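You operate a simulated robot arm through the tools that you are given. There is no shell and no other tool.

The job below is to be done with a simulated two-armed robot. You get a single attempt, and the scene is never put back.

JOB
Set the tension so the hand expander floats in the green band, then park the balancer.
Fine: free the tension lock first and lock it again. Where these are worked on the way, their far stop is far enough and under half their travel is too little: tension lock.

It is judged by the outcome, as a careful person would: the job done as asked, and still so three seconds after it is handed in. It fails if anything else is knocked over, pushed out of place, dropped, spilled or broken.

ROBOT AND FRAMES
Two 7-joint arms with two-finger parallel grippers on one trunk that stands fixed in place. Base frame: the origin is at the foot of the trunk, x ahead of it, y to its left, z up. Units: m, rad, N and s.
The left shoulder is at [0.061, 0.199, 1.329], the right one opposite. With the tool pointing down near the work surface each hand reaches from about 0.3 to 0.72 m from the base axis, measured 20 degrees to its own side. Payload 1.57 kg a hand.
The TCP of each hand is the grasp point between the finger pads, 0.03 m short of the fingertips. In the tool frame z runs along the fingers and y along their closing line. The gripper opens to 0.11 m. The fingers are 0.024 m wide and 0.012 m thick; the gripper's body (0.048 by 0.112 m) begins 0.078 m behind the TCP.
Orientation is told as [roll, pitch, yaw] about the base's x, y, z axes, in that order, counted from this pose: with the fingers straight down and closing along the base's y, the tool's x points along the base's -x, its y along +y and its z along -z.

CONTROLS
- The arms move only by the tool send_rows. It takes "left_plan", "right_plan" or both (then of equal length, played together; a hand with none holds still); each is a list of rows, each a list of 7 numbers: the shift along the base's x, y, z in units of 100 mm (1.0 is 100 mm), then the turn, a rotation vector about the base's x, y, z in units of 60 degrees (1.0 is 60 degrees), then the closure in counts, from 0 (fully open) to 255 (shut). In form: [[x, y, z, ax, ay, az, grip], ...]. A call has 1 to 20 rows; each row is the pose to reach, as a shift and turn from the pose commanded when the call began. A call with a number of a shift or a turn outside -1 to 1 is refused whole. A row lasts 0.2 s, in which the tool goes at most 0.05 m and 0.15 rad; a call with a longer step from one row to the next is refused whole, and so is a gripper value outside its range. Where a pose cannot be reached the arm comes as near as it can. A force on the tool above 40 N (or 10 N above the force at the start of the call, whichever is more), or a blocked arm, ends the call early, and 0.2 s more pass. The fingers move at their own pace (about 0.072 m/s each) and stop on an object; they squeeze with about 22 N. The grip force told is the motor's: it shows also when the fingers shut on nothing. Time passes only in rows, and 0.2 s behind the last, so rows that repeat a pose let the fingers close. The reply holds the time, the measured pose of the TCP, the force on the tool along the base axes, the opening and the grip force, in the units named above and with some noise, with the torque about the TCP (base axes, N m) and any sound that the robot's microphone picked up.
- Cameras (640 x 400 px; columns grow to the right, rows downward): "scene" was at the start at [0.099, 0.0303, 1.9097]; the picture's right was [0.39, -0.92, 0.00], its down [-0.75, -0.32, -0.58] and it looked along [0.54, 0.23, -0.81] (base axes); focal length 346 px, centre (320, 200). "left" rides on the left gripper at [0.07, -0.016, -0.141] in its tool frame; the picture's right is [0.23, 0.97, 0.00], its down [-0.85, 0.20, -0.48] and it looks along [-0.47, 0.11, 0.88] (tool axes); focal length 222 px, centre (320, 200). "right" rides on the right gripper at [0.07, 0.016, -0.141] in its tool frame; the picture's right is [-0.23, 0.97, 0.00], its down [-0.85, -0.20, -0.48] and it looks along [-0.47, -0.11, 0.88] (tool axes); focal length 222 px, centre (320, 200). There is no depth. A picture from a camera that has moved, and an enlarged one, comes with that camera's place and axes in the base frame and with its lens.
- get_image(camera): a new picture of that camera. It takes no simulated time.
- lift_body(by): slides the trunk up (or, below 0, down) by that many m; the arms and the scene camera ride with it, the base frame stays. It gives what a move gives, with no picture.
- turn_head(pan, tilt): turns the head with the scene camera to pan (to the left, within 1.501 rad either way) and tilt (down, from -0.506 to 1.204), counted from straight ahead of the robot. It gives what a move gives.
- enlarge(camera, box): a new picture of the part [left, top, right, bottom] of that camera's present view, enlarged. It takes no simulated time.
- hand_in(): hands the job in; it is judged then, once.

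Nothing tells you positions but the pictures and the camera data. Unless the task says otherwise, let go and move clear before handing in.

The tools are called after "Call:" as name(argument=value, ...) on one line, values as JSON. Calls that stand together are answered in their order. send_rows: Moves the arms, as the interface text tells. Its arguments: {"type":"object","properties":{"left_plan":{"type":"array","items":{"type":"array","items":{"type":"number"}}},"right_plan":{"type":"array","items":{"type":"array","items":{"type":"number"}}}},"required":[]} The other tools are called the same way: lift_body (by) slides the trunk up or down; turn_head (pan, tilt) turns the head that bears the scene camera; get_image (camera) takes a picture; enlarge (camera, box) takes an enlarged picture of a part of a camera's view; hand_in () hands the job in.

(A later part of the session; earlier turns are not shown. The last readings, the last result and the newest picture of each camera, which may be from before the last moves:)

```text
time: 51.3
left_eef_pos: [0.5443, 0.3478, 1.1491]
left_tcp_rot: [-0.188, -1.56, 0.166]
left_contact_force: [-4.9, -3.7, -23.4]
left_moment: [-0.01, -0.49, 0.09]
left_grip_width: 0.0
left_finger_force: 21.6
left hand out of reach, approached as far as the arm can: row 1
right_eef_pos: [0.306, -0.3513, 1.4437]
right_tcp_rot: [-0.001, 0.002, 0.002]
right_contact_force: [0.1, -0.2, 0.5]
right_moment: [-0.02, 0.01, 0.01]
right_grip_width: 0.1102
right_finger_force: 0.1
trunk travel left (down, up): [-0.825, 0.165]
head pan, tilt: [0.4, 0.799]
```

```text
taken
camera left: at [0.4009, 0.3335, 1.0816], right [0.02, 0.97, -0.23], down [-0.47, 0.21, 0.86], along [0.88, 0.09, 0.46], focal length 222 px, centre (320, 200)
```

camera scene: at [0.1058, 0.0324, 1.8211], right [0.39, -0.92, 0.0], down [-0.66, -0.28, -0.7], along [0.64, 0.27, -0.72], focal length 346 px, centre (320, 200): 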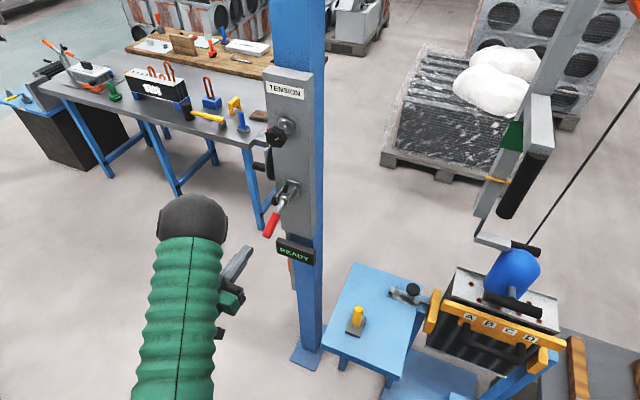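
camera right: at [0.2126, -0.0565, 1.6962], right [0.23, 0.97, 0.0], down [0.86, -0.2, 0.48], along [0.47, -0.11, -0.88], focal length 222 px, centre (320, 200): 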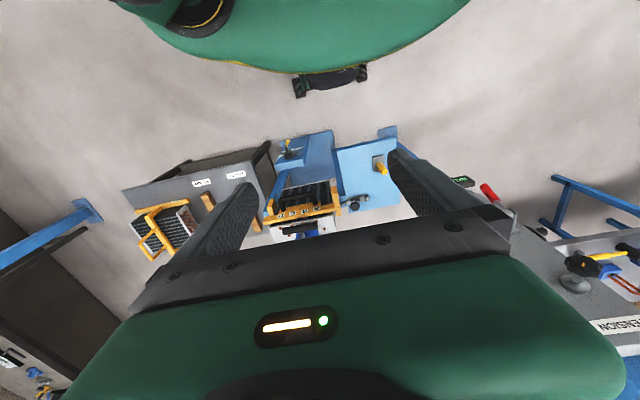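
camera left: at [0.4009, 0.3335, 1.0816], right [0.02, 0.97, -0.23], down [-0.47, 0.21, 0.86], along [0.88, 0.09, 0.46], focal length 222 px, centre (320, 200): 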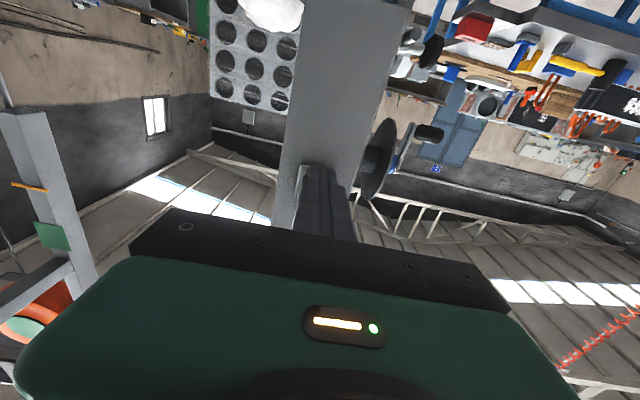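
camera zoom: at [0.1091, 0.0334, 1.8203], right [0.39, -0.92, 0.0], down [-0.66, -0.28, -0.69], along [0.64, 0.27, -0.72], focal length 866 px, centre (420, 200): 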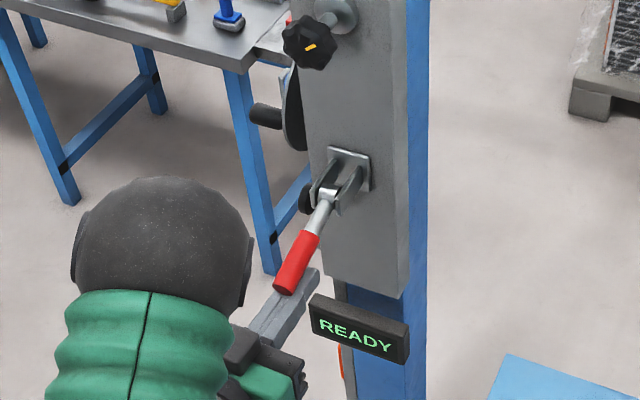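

At 23 N the lever doesn't move any further, so it is at its far stop and the lock is free. Now I'll back off and bring the left hand up in front of the star knob, near [0.625, 0.348, 1.39].

Call:
send_rows(left_plan=[[0, 0, -0.2, 0, 0, 0, 255], [-0.3, 0, -0.3, 0, 0, 0, 200], [-0.7, 0, -0.2, 0, 0, 0, 100], [-0.7, 0, 0.2, 0, 0, 0, 0], [-0.7, 0, 0.6, 0, 0, 0, 0], [-0.7, 0, 1.0, 0, 0, 0, 0]])

Call:
send_rows(left_plan=[[0, 0, 0.4, 0, 0, 0, 0], [0, 0, 0.8, 0, 0, 0, 0], [0.1, 0, 1.0, 0, 0, 0, 0], [0.2, 0, 1.0, 0, 0, 0, 0]])

Call:
get_image(camera="left")

Call:
get_image(camera="scene")

```text
time: 52.7
left_eef_pos: [0.4752, 0.3495, 1.2533]
left_tcp_rot: [2.028, -1.571, -2.046]
left_contact_force: [-0.4, 0.7, -0.1]
left_moment: [0.06, -0.03, 0.0]
left_grip_width: 0.1102
left_finger_force: 0.0
left hand out of reach, approached as far as the arm can: row 3, 6
right_eef_pos: [0.3033, -0.3539, 1.4447]
right_tcp_rot: [0.001, 0.001, 0.0]
right_contact_force: [-0.8, -0.8, -0.3]
right_moment: [-0.01, 0.02, 0.0]
right_grip_width: 0.1098
right_finger_force: 0.0
trunk travel left (down, up): [-0.825, 0.165]
head pan, tilt: [0.4, 0.799]
```

```text
time: 53.7
left_eef_pos: [0.4981, 0.3492, 1.3539]
left_tcp_rot: [0.687, -1.57, -0.704]
left_contact_force: [-0.8, -0.7, -0.3]
left_moment: [0.02, -0.02, 0.0]
left_grip_width: 0.1101
left_finger_force: 0.1
left hand out of reach, approached as far as the arm can: row 1, 2, 3
right_eef_pos: [0.307, -0.354, 1.4434]
right_tcp_rot: [-0.001, 0.003, 0.002]
right_contact_force: [0.2, -0.5, 0.4]
right_moment: [0.02, -0.01, 0.01]
right_grip_width: 0.1101
right_finger_force: 0.0
trunk travel left (down, up): [-0.825, 0.165]
head pan, tilt: [0.4, 0.799]
```

```text
taken
camera left: at [0.3568, 0.3345, 1.2845], right [0.02, 0.97, -0.23], down [-0.47, 0.21, 0.86], along [0.88, 0.09, 0.46], focal length 222 px, centre (320, 200)
```

left: 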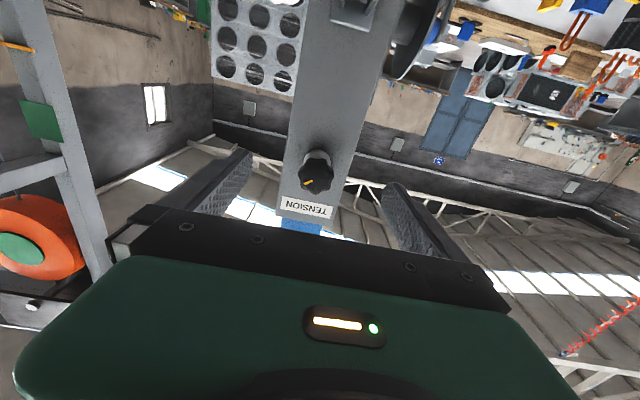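

```text
taken
camera scene: at [0.1087, 0.0305, 1.8209], right [0.39, -0.92, 0.0], down [-0.66, -0.28, -0.7], along [0.64, 0.27, -0.72], focal length 346 px, centre (320, 200)
```

scene: 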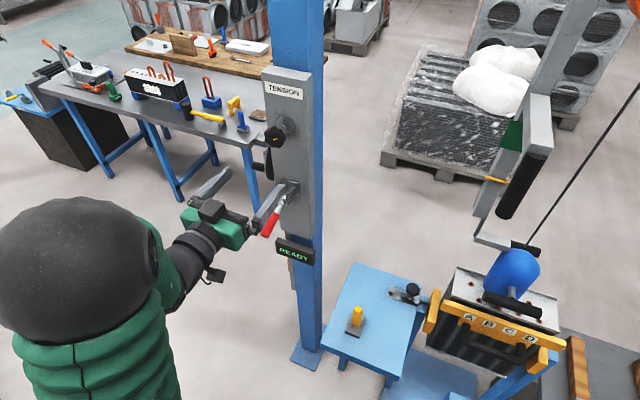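

The knob's face centre triangulates to about [0.627, 0.352, 1.394]. I'll take a closer look at its orientation before gripping.

Call:
enlarge(camera="left", box=[270, 130, 370, 230])

Call:
enlarge(camera="scene", box=[230, 70, 340, 220])

Call:
enlarge(camera="scene", box=[460, 80, 580, 280])

```text
4.00 times, centred on (320, 180) of left
camera zoom: at [0.3568, 0.3345, 1.2845], right [0.02, 0.97, -0.23], down [-0.47, 0.21, 0.86], along [0.88, 0.09, 0.46], focal length 888 px, centre (320, 280)
```

zoom: 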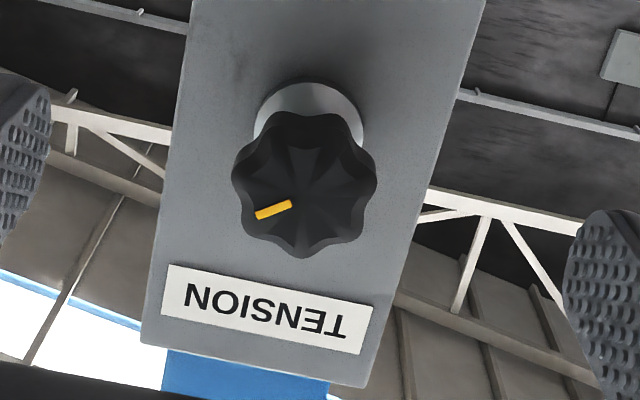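

```text
2.67 times, centred on (285, 145) of scene
camera zoom: at [0.1087, 0.0305, 1.8209], right [0.39, -0.92, 0.0], down [-0.66, -0.28, -0.7], along [0.64, 0.27, -0.72], focal length 923 px, centre (413, 347)
```

zoom: 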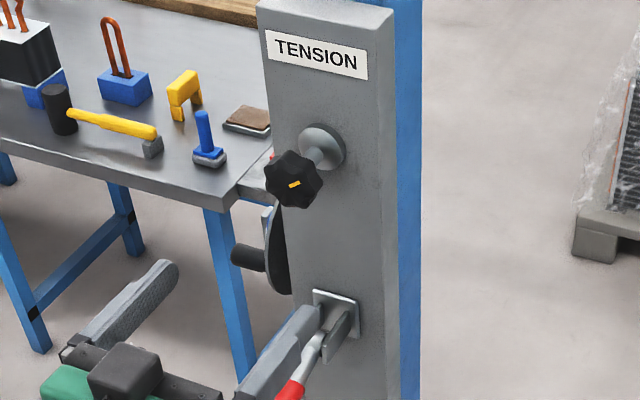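

```text
2.00 times, centred on (520, 180) of scene
camera zoom: at [0.1087, 0.0305, 1.8209], right [0.39, -0.92, 0.0], down [-0.66, -0.28, -0.7], along [0.64, 0.27, -0.72], focal length 692 px, centre (-80, 240)
```

zoom: 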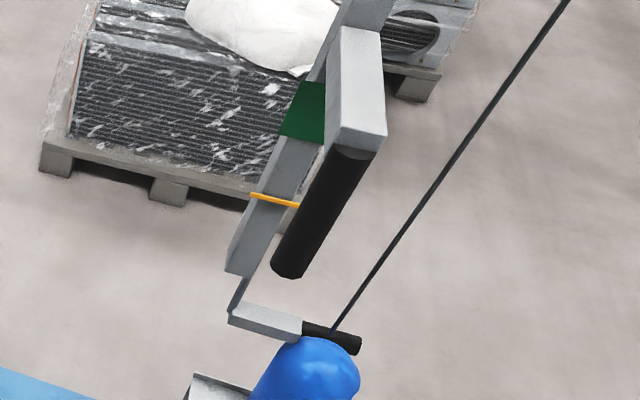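

The knob is about 46 mm across, centred at [0.627, 0.3495, 1.393]. I'll line up and advance around it with open fingers.

Call:
send_rows(left_plan=[[0.05, 0, 0.39, 0, 0, 0, 0], [0.3, 0, 0.39, 0, 0, 0, 0], [0.6, 0, 0.39, 0, 0, 0, 0], [0.9, 0, 0.39, 0, 0, 0, 0], [0.9, 0, 0.39, 0, 0, 0, 0]])

Call:
get_image(camera="left")

Call:
enlarge(camera="scene", box=[200, 70, 340, 220])

```text
time: 54.9
left_eef_pos: [0.5843, 0.3511, 1.3928]
left_tcp_rot: [2.492, -1.568, -2.511]
left_contact_force: [0.4, 0.4, 0.8]
left_moment: [-0.03, 0.02, 0.03]
left_grip_width: 0.1099
left_finger_force: 0.0
right_eef_pos: [0.3024, -0.3517, 1.445]
right_tcp_rot: [0.0, -0.002, 0.0]
right_contact_force: [-0.2, -0.5, 0.9]
right_moment: [0.01, -0.02, 0.05]
right_grip_width: 0.1101
right_finger_force: 0.1
trunk travel left (down, up): [-0.825, 0.165]
head pan, tilt: [0.4, 0.799]
```

```text
taken
camera left: at [0.4427, 0.3359, 1.3236], right [0.02, 0.97, -0.23], down [-0.48, 0.21, 0.85], along [0.88, 0.09, 0.47], focal length 222 px, centre (320, 200)
```

left: 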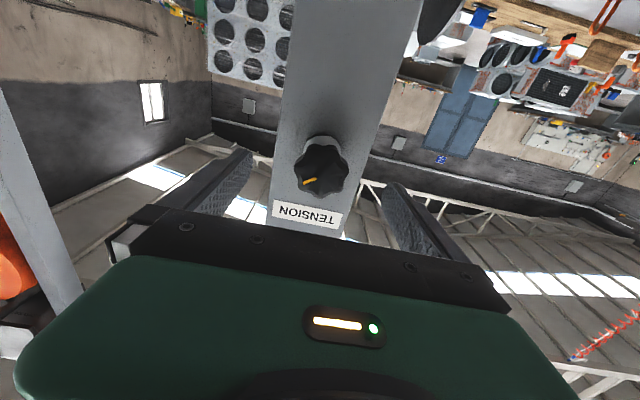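

```text
2.67 times, centred on (270, 145) of scene
camera zoom: at [0.1041, 0.032, 1.8212], right [0.39, -0.92, 0.0], down [-0.66, -0.28, -0.7], along [0.64, 0.27, -0.72], focal length 923 px, centre (453, 347)
```

zoom: 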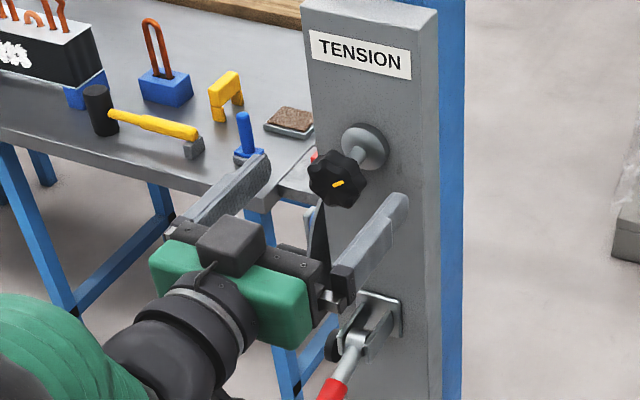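

The knob is centred between the fingers. I'll advance the last 40 mm and close on it.

Call:
send_rows(left_plan=[[0.2, -0.01, -0.01, 0, 0, 0, 0], [0.4, -0.01, -0.01, 0, 0, 0, 0], [0.4, -0.01, -0.01, 0, 0, 0, 255], [0.4, -0.01, -0.01, 0, 0, 0, 255], [0.4, -0.01, -0.01, 0, 0, 0, 255], [0.4, -0.01, -0.01, 0, 0, 0, 255]])

Call:
get_image(camera="left")

Call:
enlarge(camera="scene", box=[200, 70, 340, 220])

```text
time: 56.3
left_eef_pos: [0.6262, 0.3503, 1.3902]
left_tcp_rot: [2.608, -1.568, -2.624]
left_contact_force: [-2.6, 2.2, 3.9]
left_moment: [0.0, 0.11, 0.6]
left_grip_width: 0.0481
left_finger_force: 45.0
right_eef_pos: [0.3044, -0.3516, 1.4449]
right_tcp_rot: [-0.001, 0.0, 0.0]
right_contact_force: [-0.5, -0.2, -0.6]
right_moment: [0.02, 0.01, 0.01]
right_grip_width: 0.1101
right_finger_force: 0.0
trunk travel left (down, up): [-0.825, 0.165]
head pan, tilt: [0.4, 0.799]
```

```text
taken
camera left: at [0.4844, 0.3355, 1.3223], right [0.02, 0.97, -0.23], down [-0.48, 0.21, 0.85], along [0.88, 0.09, 0.47], focal length 222 px, centre (320, 200)
```

left: 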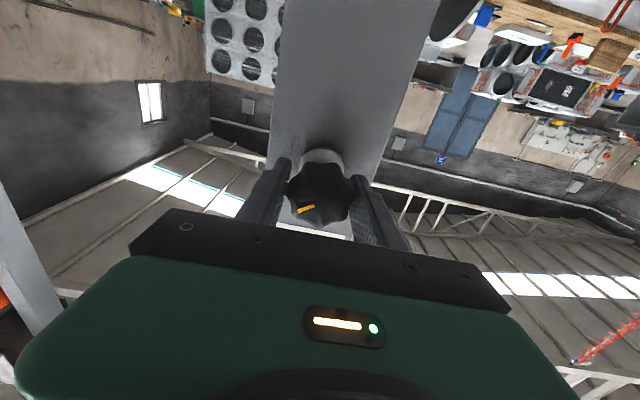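

```text
2.67 times, centred on (270, 145) of scene
camera zoom: at [0.1045, 0.0327, 1.8212], right [0.39, -0.92, 0.0], down [-0.66, -0.28, -0.7], along [0.64, 0.27, -0.72], focal length 923 px, centre (453, 347)
```

zoom: 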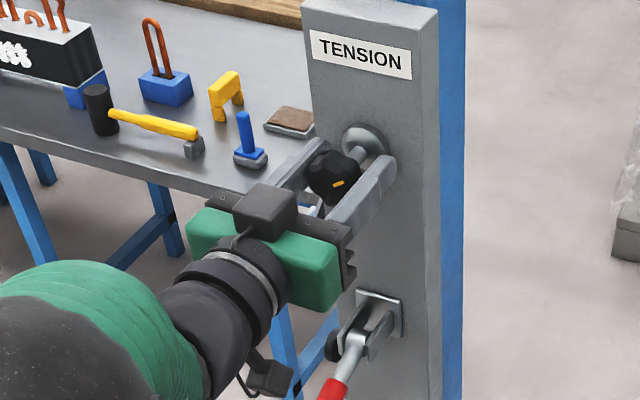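

The knob is gripped at 48 mm wide. I'll turn it clockwise (+x) by about 28° and check the pointer.

Call:
send_rows(left_plan=[[0, 0, 0, 0.115, 0, 0, 255], [0, 0, 0, 0.23, 0, 0, 255], [0, 0, 0, 0.345, 0, 0, 255], [0, 0, 0, 0.46, 0, 0, 255], [0, 0, 0, 0.46, 0, 0, 255]])

Call:
get_image(camera="left")

Call:
enlarge(camera="scene", box=[460, 80, 580, 280])

Call:
enlarge(camera="scene", box=[200, 70, 340, 220])

```text
time: 57.5
left_eef_pos: [0.6261, 0.349, 1.3916]
left_tcp_rot: [1.555, -1.087, -1.574]
left_contact_force: [0.4, 2.5, 5.1]
left_moment: [0.08, -0.92, 0.46]
left_grip_width: 0.0478
left_finger_force: 44.7
right_eef_pos: [0.3048, -0.3518, 1.4454]
right_tcp_rot: [0.001, -0.001, 0.003]
right_contact_force: [-0.3, 0.7, 0.7]
right_moment: [-0.02, 0.03, -0.03]
right_grip_width: 0.1099
right_finger_force: 0.1
trunk travel left (down, up): [-0.825, 0.165]
head pan, tilt: [0.4, 0.799]
```

```text
taken
camera left: at [0.4844, 0.3692, 1.3239], right [0.02, 0.97, 0.25], down [-0.48, -0.21, 0.85], along [0.88, -0.14, 0.46], focal length 222 px, centre (320, 200)
```

left: 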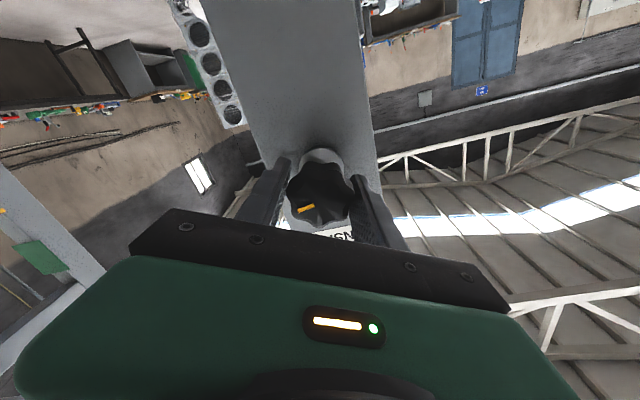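

```text
2.00 times, centred on (520, 180) of scene
camera zoom: at [0.105, 0.0321, 1.8212], right [0.39, -0.92, 0.0], down [-0.66, -0.28, -0.7], along [0.64, 0.27, -0.72], focal length 692 px, centre (-80, 240)
```

zoom: 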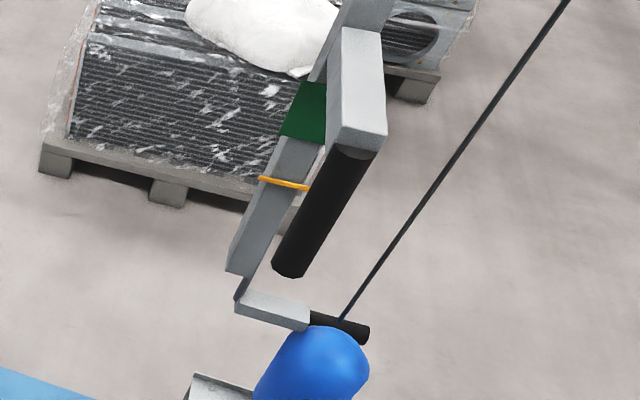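

```text
2.67 times, centred on (270, 145) of scene
camera zoom: at [0.105, 0.0321, 1.8212], right [0.39, -0.92, 0.0], down [-0.66, -0.28, -0.7], along [0.64, 0.27, -0.72], focal length 923 px, centre (453, 347)
```

zoom: 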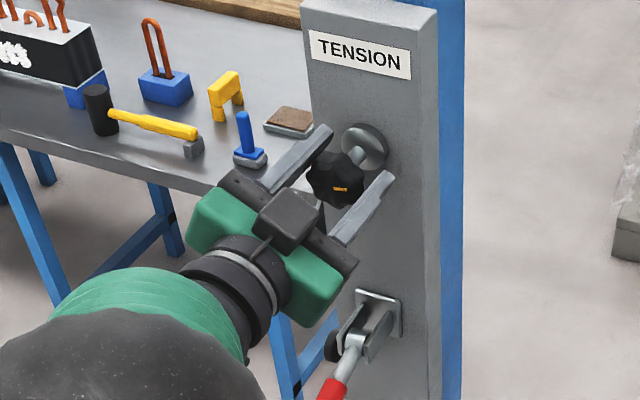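

The pointer rose about 22 mm for 28°, so clockwise is right. It needs to go from z 1.371 to the band centre at about 1.452 (the band spans about 1.424–1.480), which is roughly another 100°. I'll continue in stages.

Call:
send_rows(left_plan=[[0, 0, 0, 0.115, 0, 0, 255], [0, 0, 0, 0.23, 0, 0, 255], [0, 0, 0, 0.345, 0, 0, 255], [0, 0, 0, 0.46, 0, 0, 255], [0, 0, 0, 0.575, 0, 0, 255], [0, 0, 0, 0.69, 0, 0, 255], [0, 0, 0, 0.69, 0, 0, 255]])

Call:
get_image(camera="left")

Call:
enlarge(camera="scene", box=[460, 80, 580, 280])

Call:
enlarge(camera="scene", box=[200, 70, 340, 220])

```text
time: 58.6
left_eef_pos: [0.6261, 0.3491, 1.3919]
left_tcp_rot: [1.554, -0.585, -1.567]
left_contact_force: [11.8, -1.3, 10.6]
left_moment: [-0.01, 0.02, 1.48]
left_grip_width: 0.0481
left_finger_force: 45.4
right_eef_pos: [0.3077, -0.3597, 1.4433]
right_tcp_rot: [0.005, 0.002, -0.001]
right_contact_force: [-0.2, 0.0, -0.6]
right_moment: [-0.03, -0.01, -0.01]
right_grip_width: 0.11
right_finger_force: 0.1
trunk travel left (down, up): [-0.825, 0.165]
head pan, tilt: [0.4, 0.799]
stopped in row 5 (left hand): the force on the tool passed its limit at 51 N (the readings are from after the stop); the commanded pose is now the measured one
```

```text
taken
camera left: at [0.4839, 0.3979, 1.3419], right [0.01, 0.73, 0.69], down [-0.47, -0.6, 0.65], along [0.88, -0.33, 0.34], focal length 222 px, centre (320, 200)
```

left: 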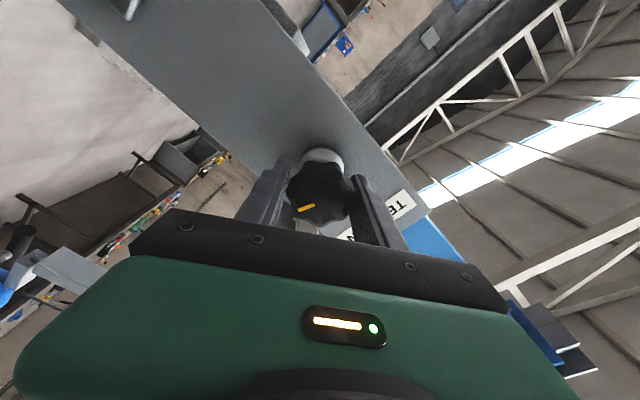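

```text
2.00 times, centred on (520, 180) of scene
camera zoom: at [0.1139, 0.0194, 1.821], right [0.39, -0.92, -0.01], down [-0.66, -0.27, -0.7], along [0.64, 0.28, -0.72], focal length 692 px, centre (-80, 240)
```

zoom: 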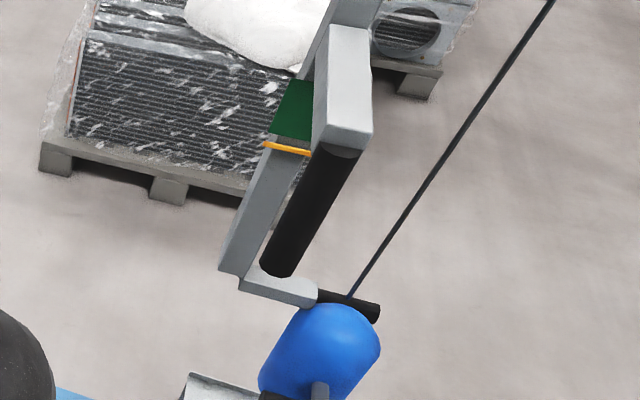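

```text
2.67 times, centred on (270, 145) of scene
camera zoom: at [0.1139, 0.0194, 1.821], right [0.39, -0.92, -0.01], down [-0.66, -0.27, -0.7], along [0.64, 0.28, -0.72], focal length 923 px, centre (453, 347)
```

zoom: 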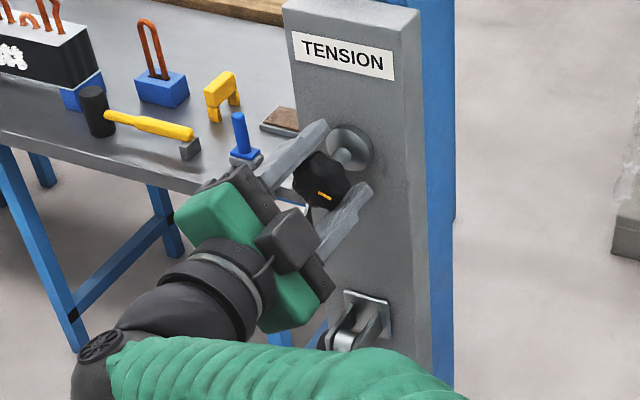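

The pointer rose to just under the band, but the arm changed its elbow configuration and stopped at 51 N. I'll check the whole scene before going on.

Call:
get_image(camera="scene")

Call:
get_image(camera="right")

```text
taken
camera scene: at [0.1139, 0.0194, 1.821], right [0.39, -0.92, -0.01], down [-0.66, -0.27, -0.7], along [0.64, 0.28, -0.72], focal length 346 px, centre (320, 200)
```

scene: 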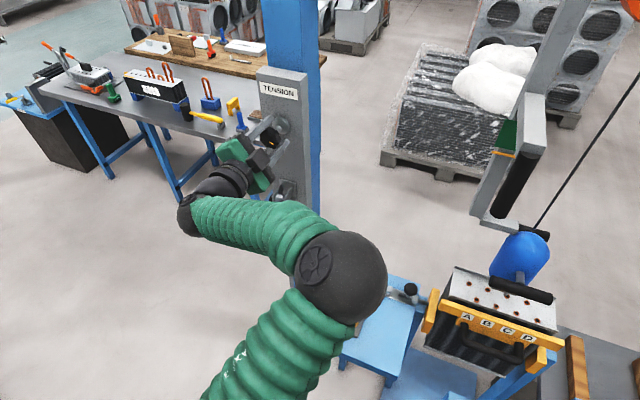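

```text
taken
camera right: at [0.2395, -0.3434, 1.5846], right [0.23, 0.97, 0.0], down [0.86, -0.2, 0.47], along [0.46, -0.1, -0.88], focal length 222 px, centre (320, 200)
```

right: 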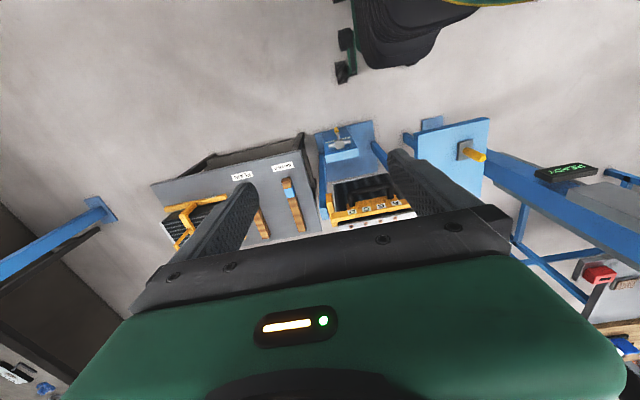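

The elbow swung inward, but nothing looks displaced. I'll hold for a moment to let the balancer settle and re-read the pointer.

Call:
send_rows(left_plan=[[0, 0, 0, 0, 0, 0, 255], [0, 0, 0, 0, 0, 0, 255], [0, 0, 0, 0, 0, 0, 255], [0, 0, 0, 0, 0, 0, 255], [0, 0, 0, 0, 0, 0, 255], [0, 0, 0, 0, 0, 0, 255]])

Call:
enlarge(camera="scene", box=[460, 80, 580, 280])

Call:
get_image(camera="left")

Call:
enlarge(camera="scene", box=[160, 100, 400, 330])

```text
time: 60.2
left_eef_pos: [0.625, 0.3495, 1.3903]
left_tcp_rot: [1.556, -0.585, -1.58]
left_contact_force: [14.5, -11.6, 5.5]
left_moment: [0.0, -0.42, -0.16]
left_grip_width: 0.0482
left_finger_force: 45.0
right_eef_pos: [0.3061, -0.3544, 1.4428]
right_tcp_rot: [0.001, 0.003, 0.002]
right_contact_force: [0.9, 0.8, 0.0]
right_moment: [0.0, 0.01, -0.02]
right_grip_width: 0.11
right_finger_force: 0.2
trunk travel left (down, up): [-0.825, 0.165]
head pan, tilt: [0.4, 0.799]
stopped in row 6 (left hand): the force on the tool passed its limit at 40 N (the readings are from after the stop); the commanded pose is now the measured one
```

```text
2.00 times, centred on (520, 180) of scene
camera zoom: at [0.1122, 0.0224, 1.8202], right [0.39, -0.92, -0.01], down [-0.66, -0.28, -0.7], along [0.64, 0.28, -0.72], focal length 692 px, centre (-80, 240)
```

zoom: 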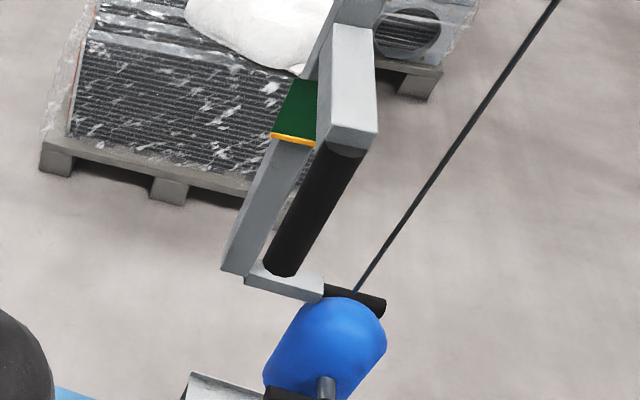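

```text
taken
camera left: at [0.4835, 0.4003, 1.3409], right [0.02, 0.73, 0.69], down [-0.48, -0.59, 0.64], along [0.88, -0.34, 0.34], focal length 222 px, centre (320, 200)
```

left: 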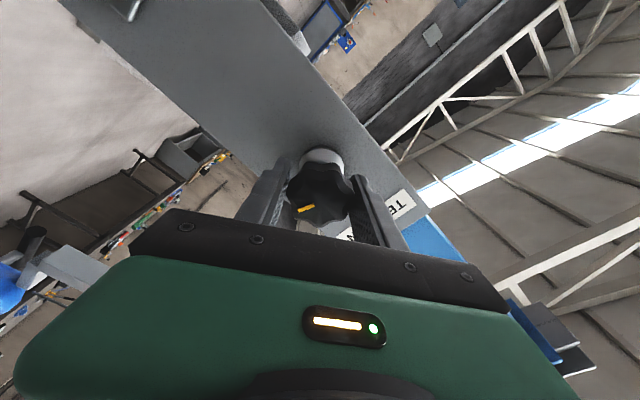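

```text
1.74 times, centred on (280, 215) of scene
camera zoom: at [0.1122, 0.0224, 1.8202], right [0.39, -0.92, -0.01], down [-0.66, -0.28, -0.7], along [0.64, 0.28, -0.72], focal length 602 px, centre (390, 174)
```

zoom: 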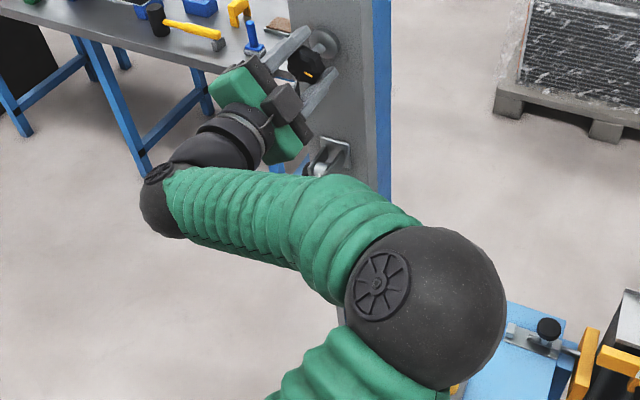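

The pointer has crept up to the band's lower edge, so the balancer settles slowly. I'll release the knob to relieve the strain and let it settle.

Call:
send_rows(left_plan=[[0, 0, 0, 0, 0, 0, 120], [0, 0, 0, 0, 0, 0, 60], [0, 0, 0, 0, 0, 0, 60], [0, 0, 0, 0, 0, 0, 60], [0, 0, 0, 0, 0, 0, 60], [0, 0, 0, 0, 0, 0, 60]])

Call:
enlarge(camera="scene", box=[460, 80, 580, 280])

Call:
get_image(camera="left")

```text
time: 61.6
left_eef_pos: [0.6214, 0.3601, 1.3892]
left_tcp_rot: [1.555, -0.59, -1.569]
left_contact_force: [0.5, 0.5, 0.9]
left_moment: [-0.02, 0.03, -0.03]
left_grip_width: 0.0839
left_finger_force: 0.0
right_eef_pos: [0.304, -0.3481, 1.4457]
right_tcp_rot: [-0.004, -0.002, 0.002]
right_contact_force: [0.5, -1.0, 0.8]
right_moment: [-0.01, -0.01, 0.01]
right_grip_width: 0.1102
right_finger_force: 0.0
trunk travel left (down, up): [-0.825, 0.165]
head pan, tilt: [0.4, 0.799]
```

```text
2.00 times, centred on (520, 180) of scene
camera zoom: at [0.1081, 0.0332, 1.8209], right [0.39, -0.92, 0.0], down [-0.66, -0.28, -0.7], along [0.64, 0.27, -0.72], focal length 692 px, centre (-80, 240)
```

zoom: 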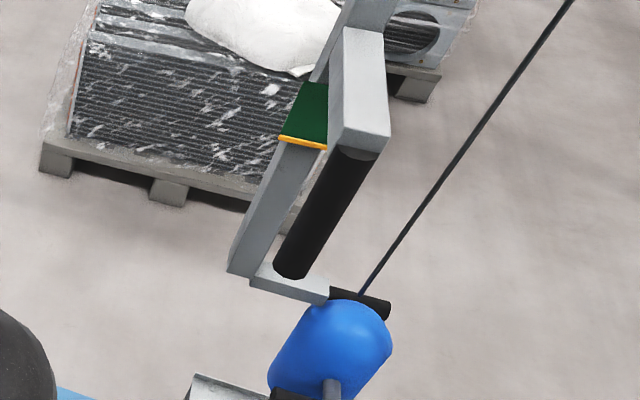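

```text
taken
camera left: at [0.4798, 0.4079, 1.3399], right [0.01, 0.73, 0.68], down [-0.47, -0.6, 0.65], along [0.88, -0.33, 0.34], focal length 222 px, centre (320, 200)
```

left: 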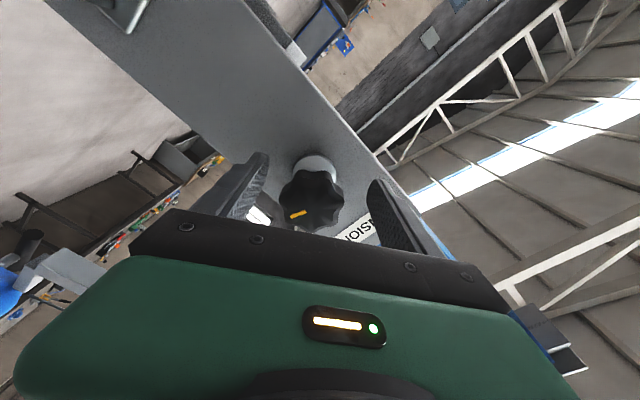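

The forces relaxed, and the pointer now sits right at the band's bottom edge, needing about 30 mm more (about 23°). I'll retract the hand straight back, unwind the roll, and re-grip.

Call:
send_rows(left_plan=[[0, -0.05, 0, 0, 0, 0, 0], [-0.2, -0.08, 0, 0, 0, 0, 0], [-0.4, -0.08, 0, 0, 0, 0, 0], [-0.6, -0.08, 0, 0, 0, 0, 0], [-0.8, -0.08, 0, 0, 0, 0, 0]])

Call:
get_image(camera="scene")

```text
time: 63.0
left_eef_pos: [0.5245, 0.3876, 1.396]
left_tcp_rot: [1.581, -0.613, -1.505]
left_contact_force: [0.1, 0.1, 0.3]
left_moment: [0.0, 0.02, 0.01]
left_grip_width: 0.1103
left_finger_force: 0.1
right_eef_pos: [0.3022, -0.3508, 1.4455]
right_tcp_rot: [-0.002, 0.0, 0.001]
right_contact_force: [0.3, -0.6, -0.7]
right_moment: [-0.01, 0.04, -0.01]
right_grip_width: 0.11
right_finger_force: 0.0
trunk travel left (down, up): [-0.825, 0.165]
head pan, tilt: [0.4, 0.799]
stopped in row 5 (left hand): the arm was blocked; the commanded pose is now the measured one
```

```text
taken
camera scene: at [0.1067, 0.0306, 1.8208], right [0.39, -0.92, 0.0], down [-0.66, -0.28, -0.7], along [0.64, 0.27, -0.72], focal length 346 px, centre (320, 200)
```

scene: 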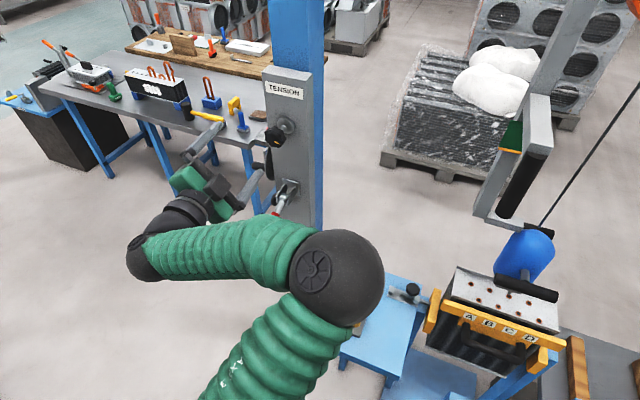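

The retraction was blocked, most likely by the arm folding against itself, since the wrist sits too close to the shoulder here. I'll unwind the roll while moving left into open space, then lower the trunk for a more extended arm posture.

Call:
send_rows(left_plan=[[0, 0.1, 0, -0.131, 0, -0.01, 0], [0, 0.2, 0, -0.262, 0, -0.02, 0], [0, 0.3, 0, -0.393, 0, -0.03, 0], [0, 0.4, 0, -0.524, 0, -0.04, 0], [0, 0.5, 0, -0.655, 0, -0.05, 0], [0, 0.6, 0, -0.786, 0, -0.06, 0], [0, 0.7, 0, -0.915, 0, -0.068, 0]])

Call:
get_image(camera="scene")

```text
time: 64.6
left_eef_pos: [0.527, 0.454, 1.3951]
left_tcp_rot: [0.244, -1.555, -0.267]
left_contact_force: [0.7, 0.7, 0.5]
left_moment: [-0.05, -0.01, -0.01]
left_grip_width: 0.1102
left_finger_force: 0.0
right_eef_pos: [0.303, -0.3483, 1.4465]
right_tcp_rot: [-0.004, -0.001, 0.0]
right_contact_force: [0.0, -0.2, -0.3]
right_moment: [-0.03, -0.01, -0.03]
right_grip_width: 0.1101
right_finger_force: 0.1
trunk travel left (down, up): [-0.825, 0.165]
head pan, tilt: [0.4, 0.799]
```

```text
taken
camera scene: at [0.1064, 0.0332, 1.8211], right [0.39, -0.92, 0.0], down [-0.66, -0.28, -0.7], along [0.64, 0.27, -0.72], focal length 346 px, centre (320, 200)
```

scene: 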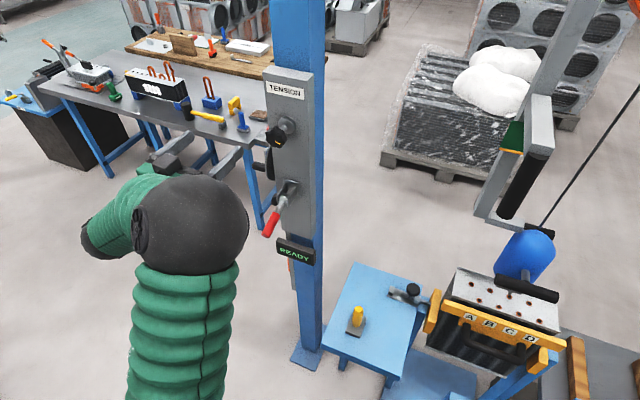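

The arm is back outside and the lever is still raised. I'll zoom in on the settled pointer.

Call:
enlarge(camera="scene", box=[480, 90, 560, 200])

Call:
enlarge(camera="scene", box=[240, 70, 340, 280])

```text
3.64 times, centred on (520, 145) of scene
camera zoom: at [0.1064, 0.0332, 1.8211], right [0.39, -0.92, 0.0], down [-0.66, -0.28, -0.7], along [0.64, 0.27, -0.72], focal length 1259 px, centre (-407, 400)
```

zoom: 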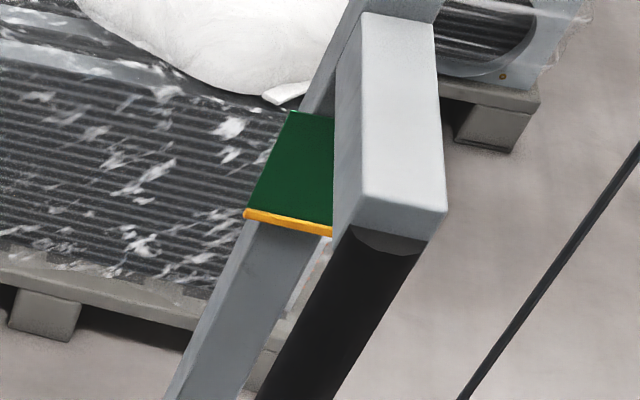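

```text
1.90 times, centred on (290, 175) of scene
camera zoom: at [0.1064, 0.0332, 1.8211], right [0.39, -0.92, 0.0], down [-0.66, -0.28, -0.7], along [0.64, 0.27, -0.72], focal length 660 px, centre (377, 248)
```

zoom: 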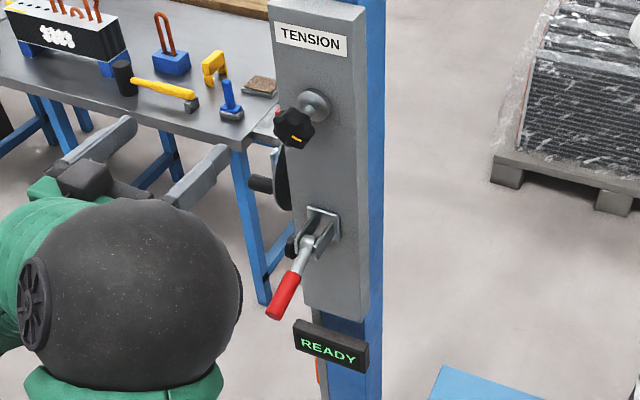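

The pointer reads right at the band's lower edge (z ≈ 1.422), so it needs about 23° more. I'll lower the trunk 0.25 m for a better arm posture and raise the hand back to knob height.

Call:
lift_body(by=-0.25)

Call:
send_rows(left_plan=[[0, 0, 0.4, 0, 0, 0, 0], [0, 0, 0.8, 0, 0, 0, 0], [0, 0, 1.0, 0, 0, 0, 0]])

Call:
send_rows(left_plan=[[0, 0, 0.4, 0, 0, 0, 0], [0, 0, 0.8, 0, 0, 0, 0], [0, 0, 1.0, 0, 0, 0, 0]])

Call:
send_rows(left_plan=[[0, -0.2, 0.3, 0, 0, 0, 0], [-0.05, -0.6, 0.45, 0, 0, 0, 0], [-0.1, -1.0, 0.45, 0, 0, 0, 0], [-0.1, -1.0, 0.45, 0, 0, 0, 0]])

Call:
turn_head(pan=0.2, tilt=0.5)

Call:
get_image(camera="scene")

Call:
get_image(camera="left")

```text
time: 67.2
left_eef_pos: [0.5274, 0.4529, 1.1443]
left_tcp_rot: [0.385, -1.554, -0.409]
left_contact_force: [0.2, -0.2, -0.1]
left_moment: [-0.01, 0.05, 0.0]
left_grip_width: 0.11
left_finger_force: 0.0
right_eef_pos: [0.3019, -0.3492, 1.1955]
right_tcp_rot: [-0.002, -0.002, 0.0]
right_contact_force: [0.4, -0.5, -1.0]
right_moment: [-0.01, 0.0, 0.02]
right_grip_width: 0.11
right_finger_force: 0.0
trunk travel left (down, up): [-0.575, 0.415]
head pan, tilt: [0.4, 0.799]
```

```text
time: 68.0
left_eef_pos: [0.5273, 0.4529, 1.2445]
left_tcp_rot: [0.357, -1.553, -0.38]
left_contact_force: [0.3, -0.6, -0.7]
left_moment: [0.01, 0.0, 0.03]
left_grip_width: 0.1098
left_finger_force: 0.1
right_eef_pos: [0.3031, -0.3498, 1.1951]
right_tcp_rot: [-0.001, 0.001, 0.002]
right_contact_force: [0.2, -0.3, -0.1]
right_moment: [-0.04, 0.01, -0.03]
right_grip_width: 0.1101
right_finger_force: 0.0
trunk travel left (down, up): [-0.575, 0.415]
head pan, tilt: [0.4, 0.799]
```

```text
time: 68.8
left_eef_pos: [0.5262, 0.4546, 1.3446]
left_tcp_rot: [0.345, -1.554, -0.367]
left_contact_force: [-0.1, 0.0, -0.3]
left_moment: [0.01, 0.01, 0.04]
left_grip_width: 0.11
left_finger_force: 0.1
right_eef_pos: [0.3021, -0.3504, 1.195]
right_tcp_rot: [-0.003, 0.0, 0.001]
right_contact_force: [0.0, -1.3, 0.1]
right_moment: [-0.01, 0.06, 0.01]
right_grip_width: 0.11
right_finger_force: 0.0
trunk travel left (down, up): [-0.575, 0.415]
head pan, tilt: [0.4, 0.799]
```

```text
time: 69.8
left_eef_pos: [0.5165, 0.3511, 1.3901]
left_tcp_rot: [0.391, -1.552, -0.415]
left_contact_force: [-0.2, 0.0, 0.5]
left_moment: [0.01, 0.01, 0.04]
left_grip_width: 0.1101
left_finger_force: 0.1
right_eef_pos: [0.3013, -0.3507, 1.1957]
right_tcp_rot: [-0.002, -0.003, 0.001]
right_contact_force: [0.5, -0.3, 0.3]
right_moment: [0.01, -0.01, 0.0]
right_grip_width: 0.1102
right_finger_force: 0.1
trunk travel left (down, up): [-0.575, 0.415]
head pan, tilt: [0.4, 0.799]
```

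```text
time: 70.6
left_eef_pos: [0.5158, 0.351, 1.3911]
left_tcp_rot: [0.394, -1.552, -0.418]
left_contact_force: [-0.4, 0.7, -0.4]
left_moment: [0.0, 0.02, 0.01]
left_grip_width: 0.1098
left_finger_force: 0.0
right_eef_pos: [0.3015, -0.3505, 1.196]
right_tcp_rot: [0.0, 0.0, 0.001]
right_contact_force: [-0.2, -0.5, -0.2]
right_moment: [0.02, 0.01, -0.02]
right_grip_width: 0.1099
right_finger_force: 0.0
trunk travel left (down, up): [-0.575, 0.415]
head pan, tilt: [0.201, 0.499]
```

```text
taken
camera scene: at [0.1201, 0.0182, 1.597], right [0.2, -0.98, 0.0], down [-0.47, -0.1, -0.88], along [0.86, 0.18, -0.48], focal length 346 px, centre (320, 200)
```

scene: 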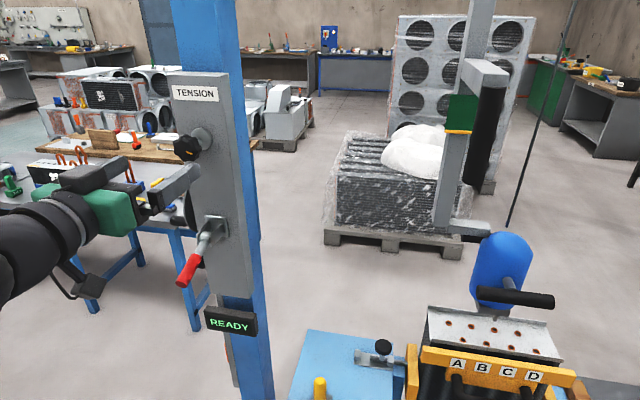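

```text
taken
camera left: at [0.3733, 0.3381, 1.3241], right [0.02, 0.98, -0.22], down [-0.46, 0.2, 0.86], along [0.89, 0.09, 0.45], focal length 222 px, centre (320, 200)
```

left: 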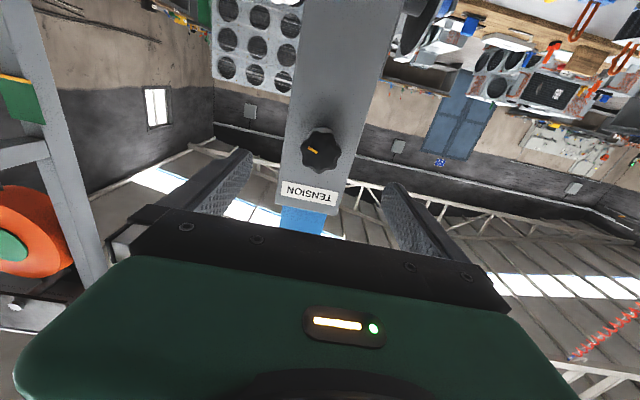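

Now the arm, panel and pointer are all well in view. I'll advance onto the knob and close.

Call:
send_rows(left_plan=[[0.3, 0, 0, 0, 0, 0, 0], [0.6, 0, 0, 0, 0, 0, 0], [0.9, 0, 0, 0, 0, 0, 0], [1.0, 0, 0, 0, 0, 0, 0], [1.0, 0, 0, 0, 0, 0, 0]])

Call:
send_rows(left_plan=[[0.06, 0, 0, 0, 0, 0, 0], [0.06, 0, 0, 0, 0, 0, 255], [0.06, 0, 0, 0, 0, 0, 255], [0.06, 0, 0, 0, 0, 0, 255], [0.06, 0, 0, 0, 0, 0, 255], [0.06, 0, 0, 0, 0, 0, 255]])

Call:
get_image(camera="left")

Call:
enlarge(camera="scene", box=[400, 50, 540, 250])

```text
time: 71.8
left_eef_pos: [0.6167, 0.352, 1.3897]
left_tcp_rot: [0.395, -1.553, -0.416]
left_contact_force: [-0.4, -0.3, 0.1]
left_moment: [0.03, 0.0, -0.03]
left_grip_width: 0.1097
left_finger_force: 0.2
right_eef_pos: [0.301, -0.349, 1.196]
right_tcp_rot: [-0.002, -0.002, 0.002]
right_contact_force: [-0.4, 0.7, -0.8]
right_moment: [0.0, -0.01, 0.02]
right_grip_width: 0.1098
right_finger_force: 0.1
trunk travel left (down, up): [-0.575, 0.415]
head pan, tilt: [0.201, 0.499]
```

```text
time: 73.2
left_eef_pos: [0.6232, 0.35, 1.39]
left_tcp_rot: [0.485, -1.554, -0.507]
left_contact_force: [-1.4, -4.4, -0.7]
left_moment: [0.03, -0.22, 0.71]
left_grip_width: 0.046
left_finger_force: 44.7
right_eef_pos: [0.3018, -0.3524, 1.1955]
right_tcp_rot: [0.0, -0.003, 0.0]
right_contact_force: [0.1, -0.6, -0.2]
right_moment: [0.02, 0.02, 0.01]
right_grip_width: 0.1099
right_finger_force: 0.0
trunk travel left (down, up): [-0.575, 0.415]
head pan, tilt: [0.201, 0.499]
```

```text
taken
camera left: at [0.4802, 0.3369, 1.3238], right [0.02, 0.98, -0.22], down [-0.46, 0.2, 0.86], along [0.89, 0.08, 0.45], focal length 222 px, centre (320, 200)
```

left: 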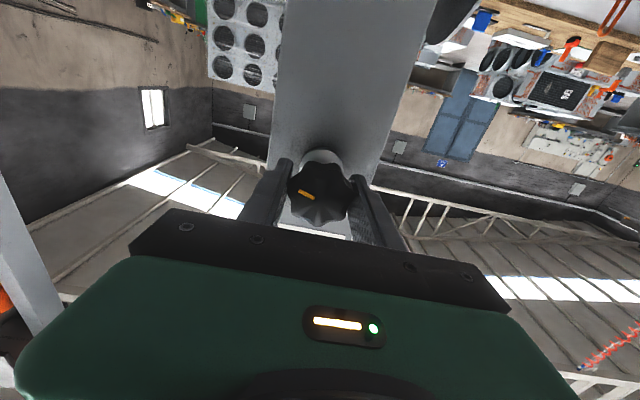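

```text
2.00 times, centred on (470, 150) of scene
camera zoom: at [0.1203, 0.0152, 1.5971], right [0.2, -0.98, 0.0], down [-0.47, -0.09, -0.88], along [0.86, 0.18, -0.48], focal length 692 px, centre (20, 300)
```

zoom: 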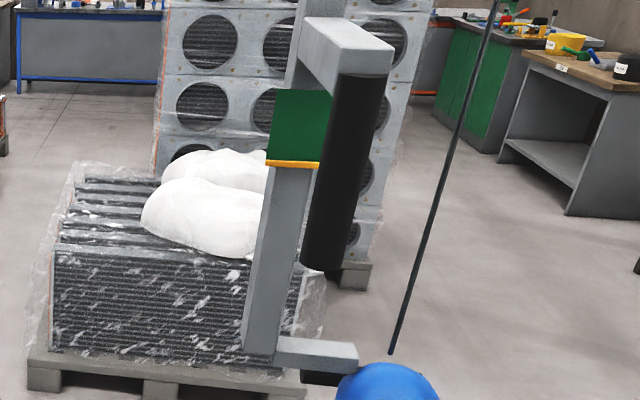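

The knob is gripped again, with the pointer at the band's bottom edge. I'll turn clockwise about 20° slowly and let it settle.

Call:
send_rows(left_plan=[[0, 0, 0, 0.09, 0, 0, 255], [0, 0, 0, 0.18, 0, 0, 255], [0, 0, 0, 0.26, 0, 0, 255], [0, 0, 0, 0.34, 0, 0, 255], [0, 0, 0, 0.34, 0, 0, 255], [0, 0, 0, 0.34, 0, 0, 255], [0, 0, 0, 0.34, 0, 0, 255], [0, 0, 0, 0.34, 0, 0, 255], [0, 0, 0, 0.34, 0, 0, 255], [0, 0, 0, 0.34, 0, 0, 255]])

Call:
enlarge(camera="scene", box=[400, 50, 540, 250])

Call:
get_image(camera="left")

Call:
get_image(camera="scene")

```text
time: 75.4
left_eef_pos: [0.6239, 0.3513, 1.3908]
left_tcp_rot: [1.505, -1.203, -1.525]
left_contact_force: [-5.9, -8.4, -9.1]
left_moment: [-0.01, -0.38, 0.56]
left_grip_width: 0.0457
left_finger_force: 44.9
right_eef_pos: [0.301, -0.3525, 1.1932]
right_tcp_rot: [-0.001, 0.0, 0.002]
right_contact_force: [0.8, -0.9, 0.1]
right_moment: [0.0, 0.02, 0.02]
right_grip_width: 0.1103
right_finger_force: 0.0
trunk travel left (down, up): [-0.575, 0.415]
head pan, tilt: [0.201, 0.499]
```

```text
2.00 times, centred on (470, 150) of scene
camera zoom: at [0.1201, 0.0145, 1.597], right [0.2, -0.98, 0.0], down [-0.47, -0.09, -0.88], along [0.86, 0.18, -0.48], focal length 692 px, centre (20, 300)
```

zoom: 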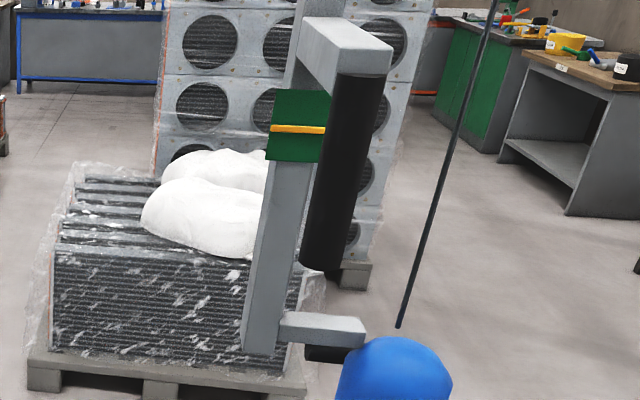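

```text
taken
camera left: at [0.4802, 0.3612, 1.3238], right [0.02, 0.99, 0.14], down [-0.46, -0.11, 0.88], along [0.89, -0.08, 0.45], focal length 222 px, centre (320, 200)
```

left: 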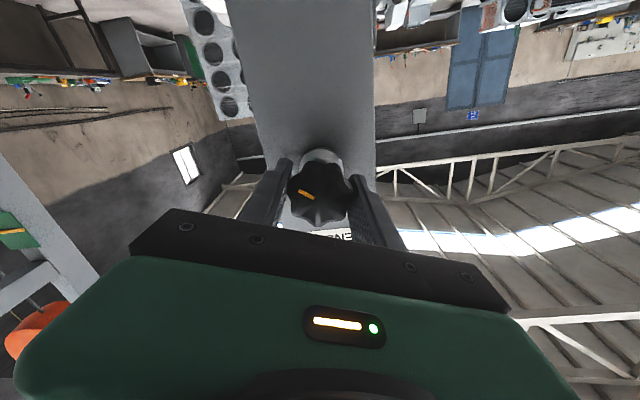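

```text
taken
camera scene: at [0.1201, 0.0145, 1.597], right [0.2, -0.98, 0.0], down [-0.47, -0.09, -0.88], along [0.86, 0.18, -0.48], focal length 346 px, centre (320, 200)
```

scene: 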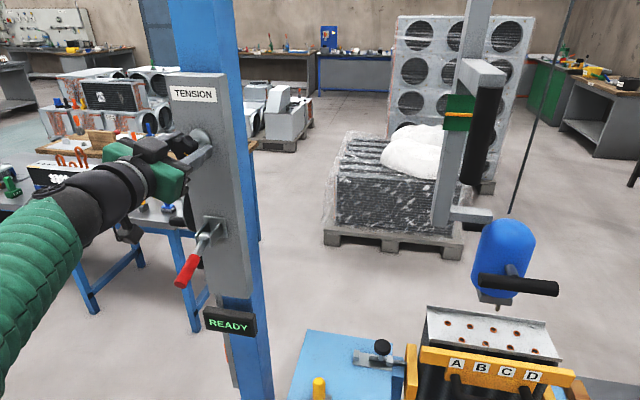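

The pointer is now almost exactly at the middle of the green band. I'll hold a while longer to see whether it still drifts.

Call:
send_rows(left_plan=[[0, 0, 0, 0, 0, 0, 255], [0, 0, 0, 0, 0, 0, 255], [0, 0, 0, 0, 0, 0, 255], [0, 0, 0, 0, 0, 0, 255], [0, 0, 0, 0, 0, 0, 255], [0, 0, 0, 0, 0, 0, 255], [0, 0, 0, 0, 0, 0, 255], [0, 0, 0, 0, 0, 0, 255], [0, 0, 0, 0, 0, 0, 255], [0, 0, 0, 0, 0, 0, 255]])

Call:
enlarge(camera="scene", box=[400, 50, 540, 250])

```text
time: 77.6
left_eef_pos: [0.6237, 0.3498, 1.3914]
left_tcp_rot: [1.503, -1.204, -1.525]
left_contact_force: [-8.5, -9.9, -14.0]
left_moment: [-0.02, -0.26, 0.87]
left_grip_width: 0.0456
left_finger_force: 44.7
right_eef_pos: [0.3029, -0.3535, 1.1941]
right_tcp_rot: [0.0, -0.003, 0.003]
right_contact_force: [0.2, 0.2, -1.0]
right_moment: [0.02, -0.02, -0.02]
right_grip_width: 0.1098
right_finger_force: 0.1
trunk travel left (down, up): [-0.575, 0.415]
head pan, tilt: [0.201, 0.499]
```

```text
2.00 times, centred on (470, 150) of scene
camera zoom: at [0.1203, 0.014, 1.597], right [0.2, -0.98, 0.0], down [-0.47, -0.09, -0.88], along [0.86, 0.18, -0.48], focal length 692 px, centre (20, 300)
```

zoom: 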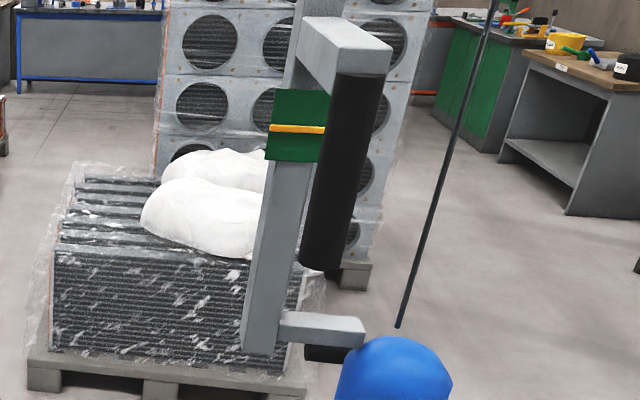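

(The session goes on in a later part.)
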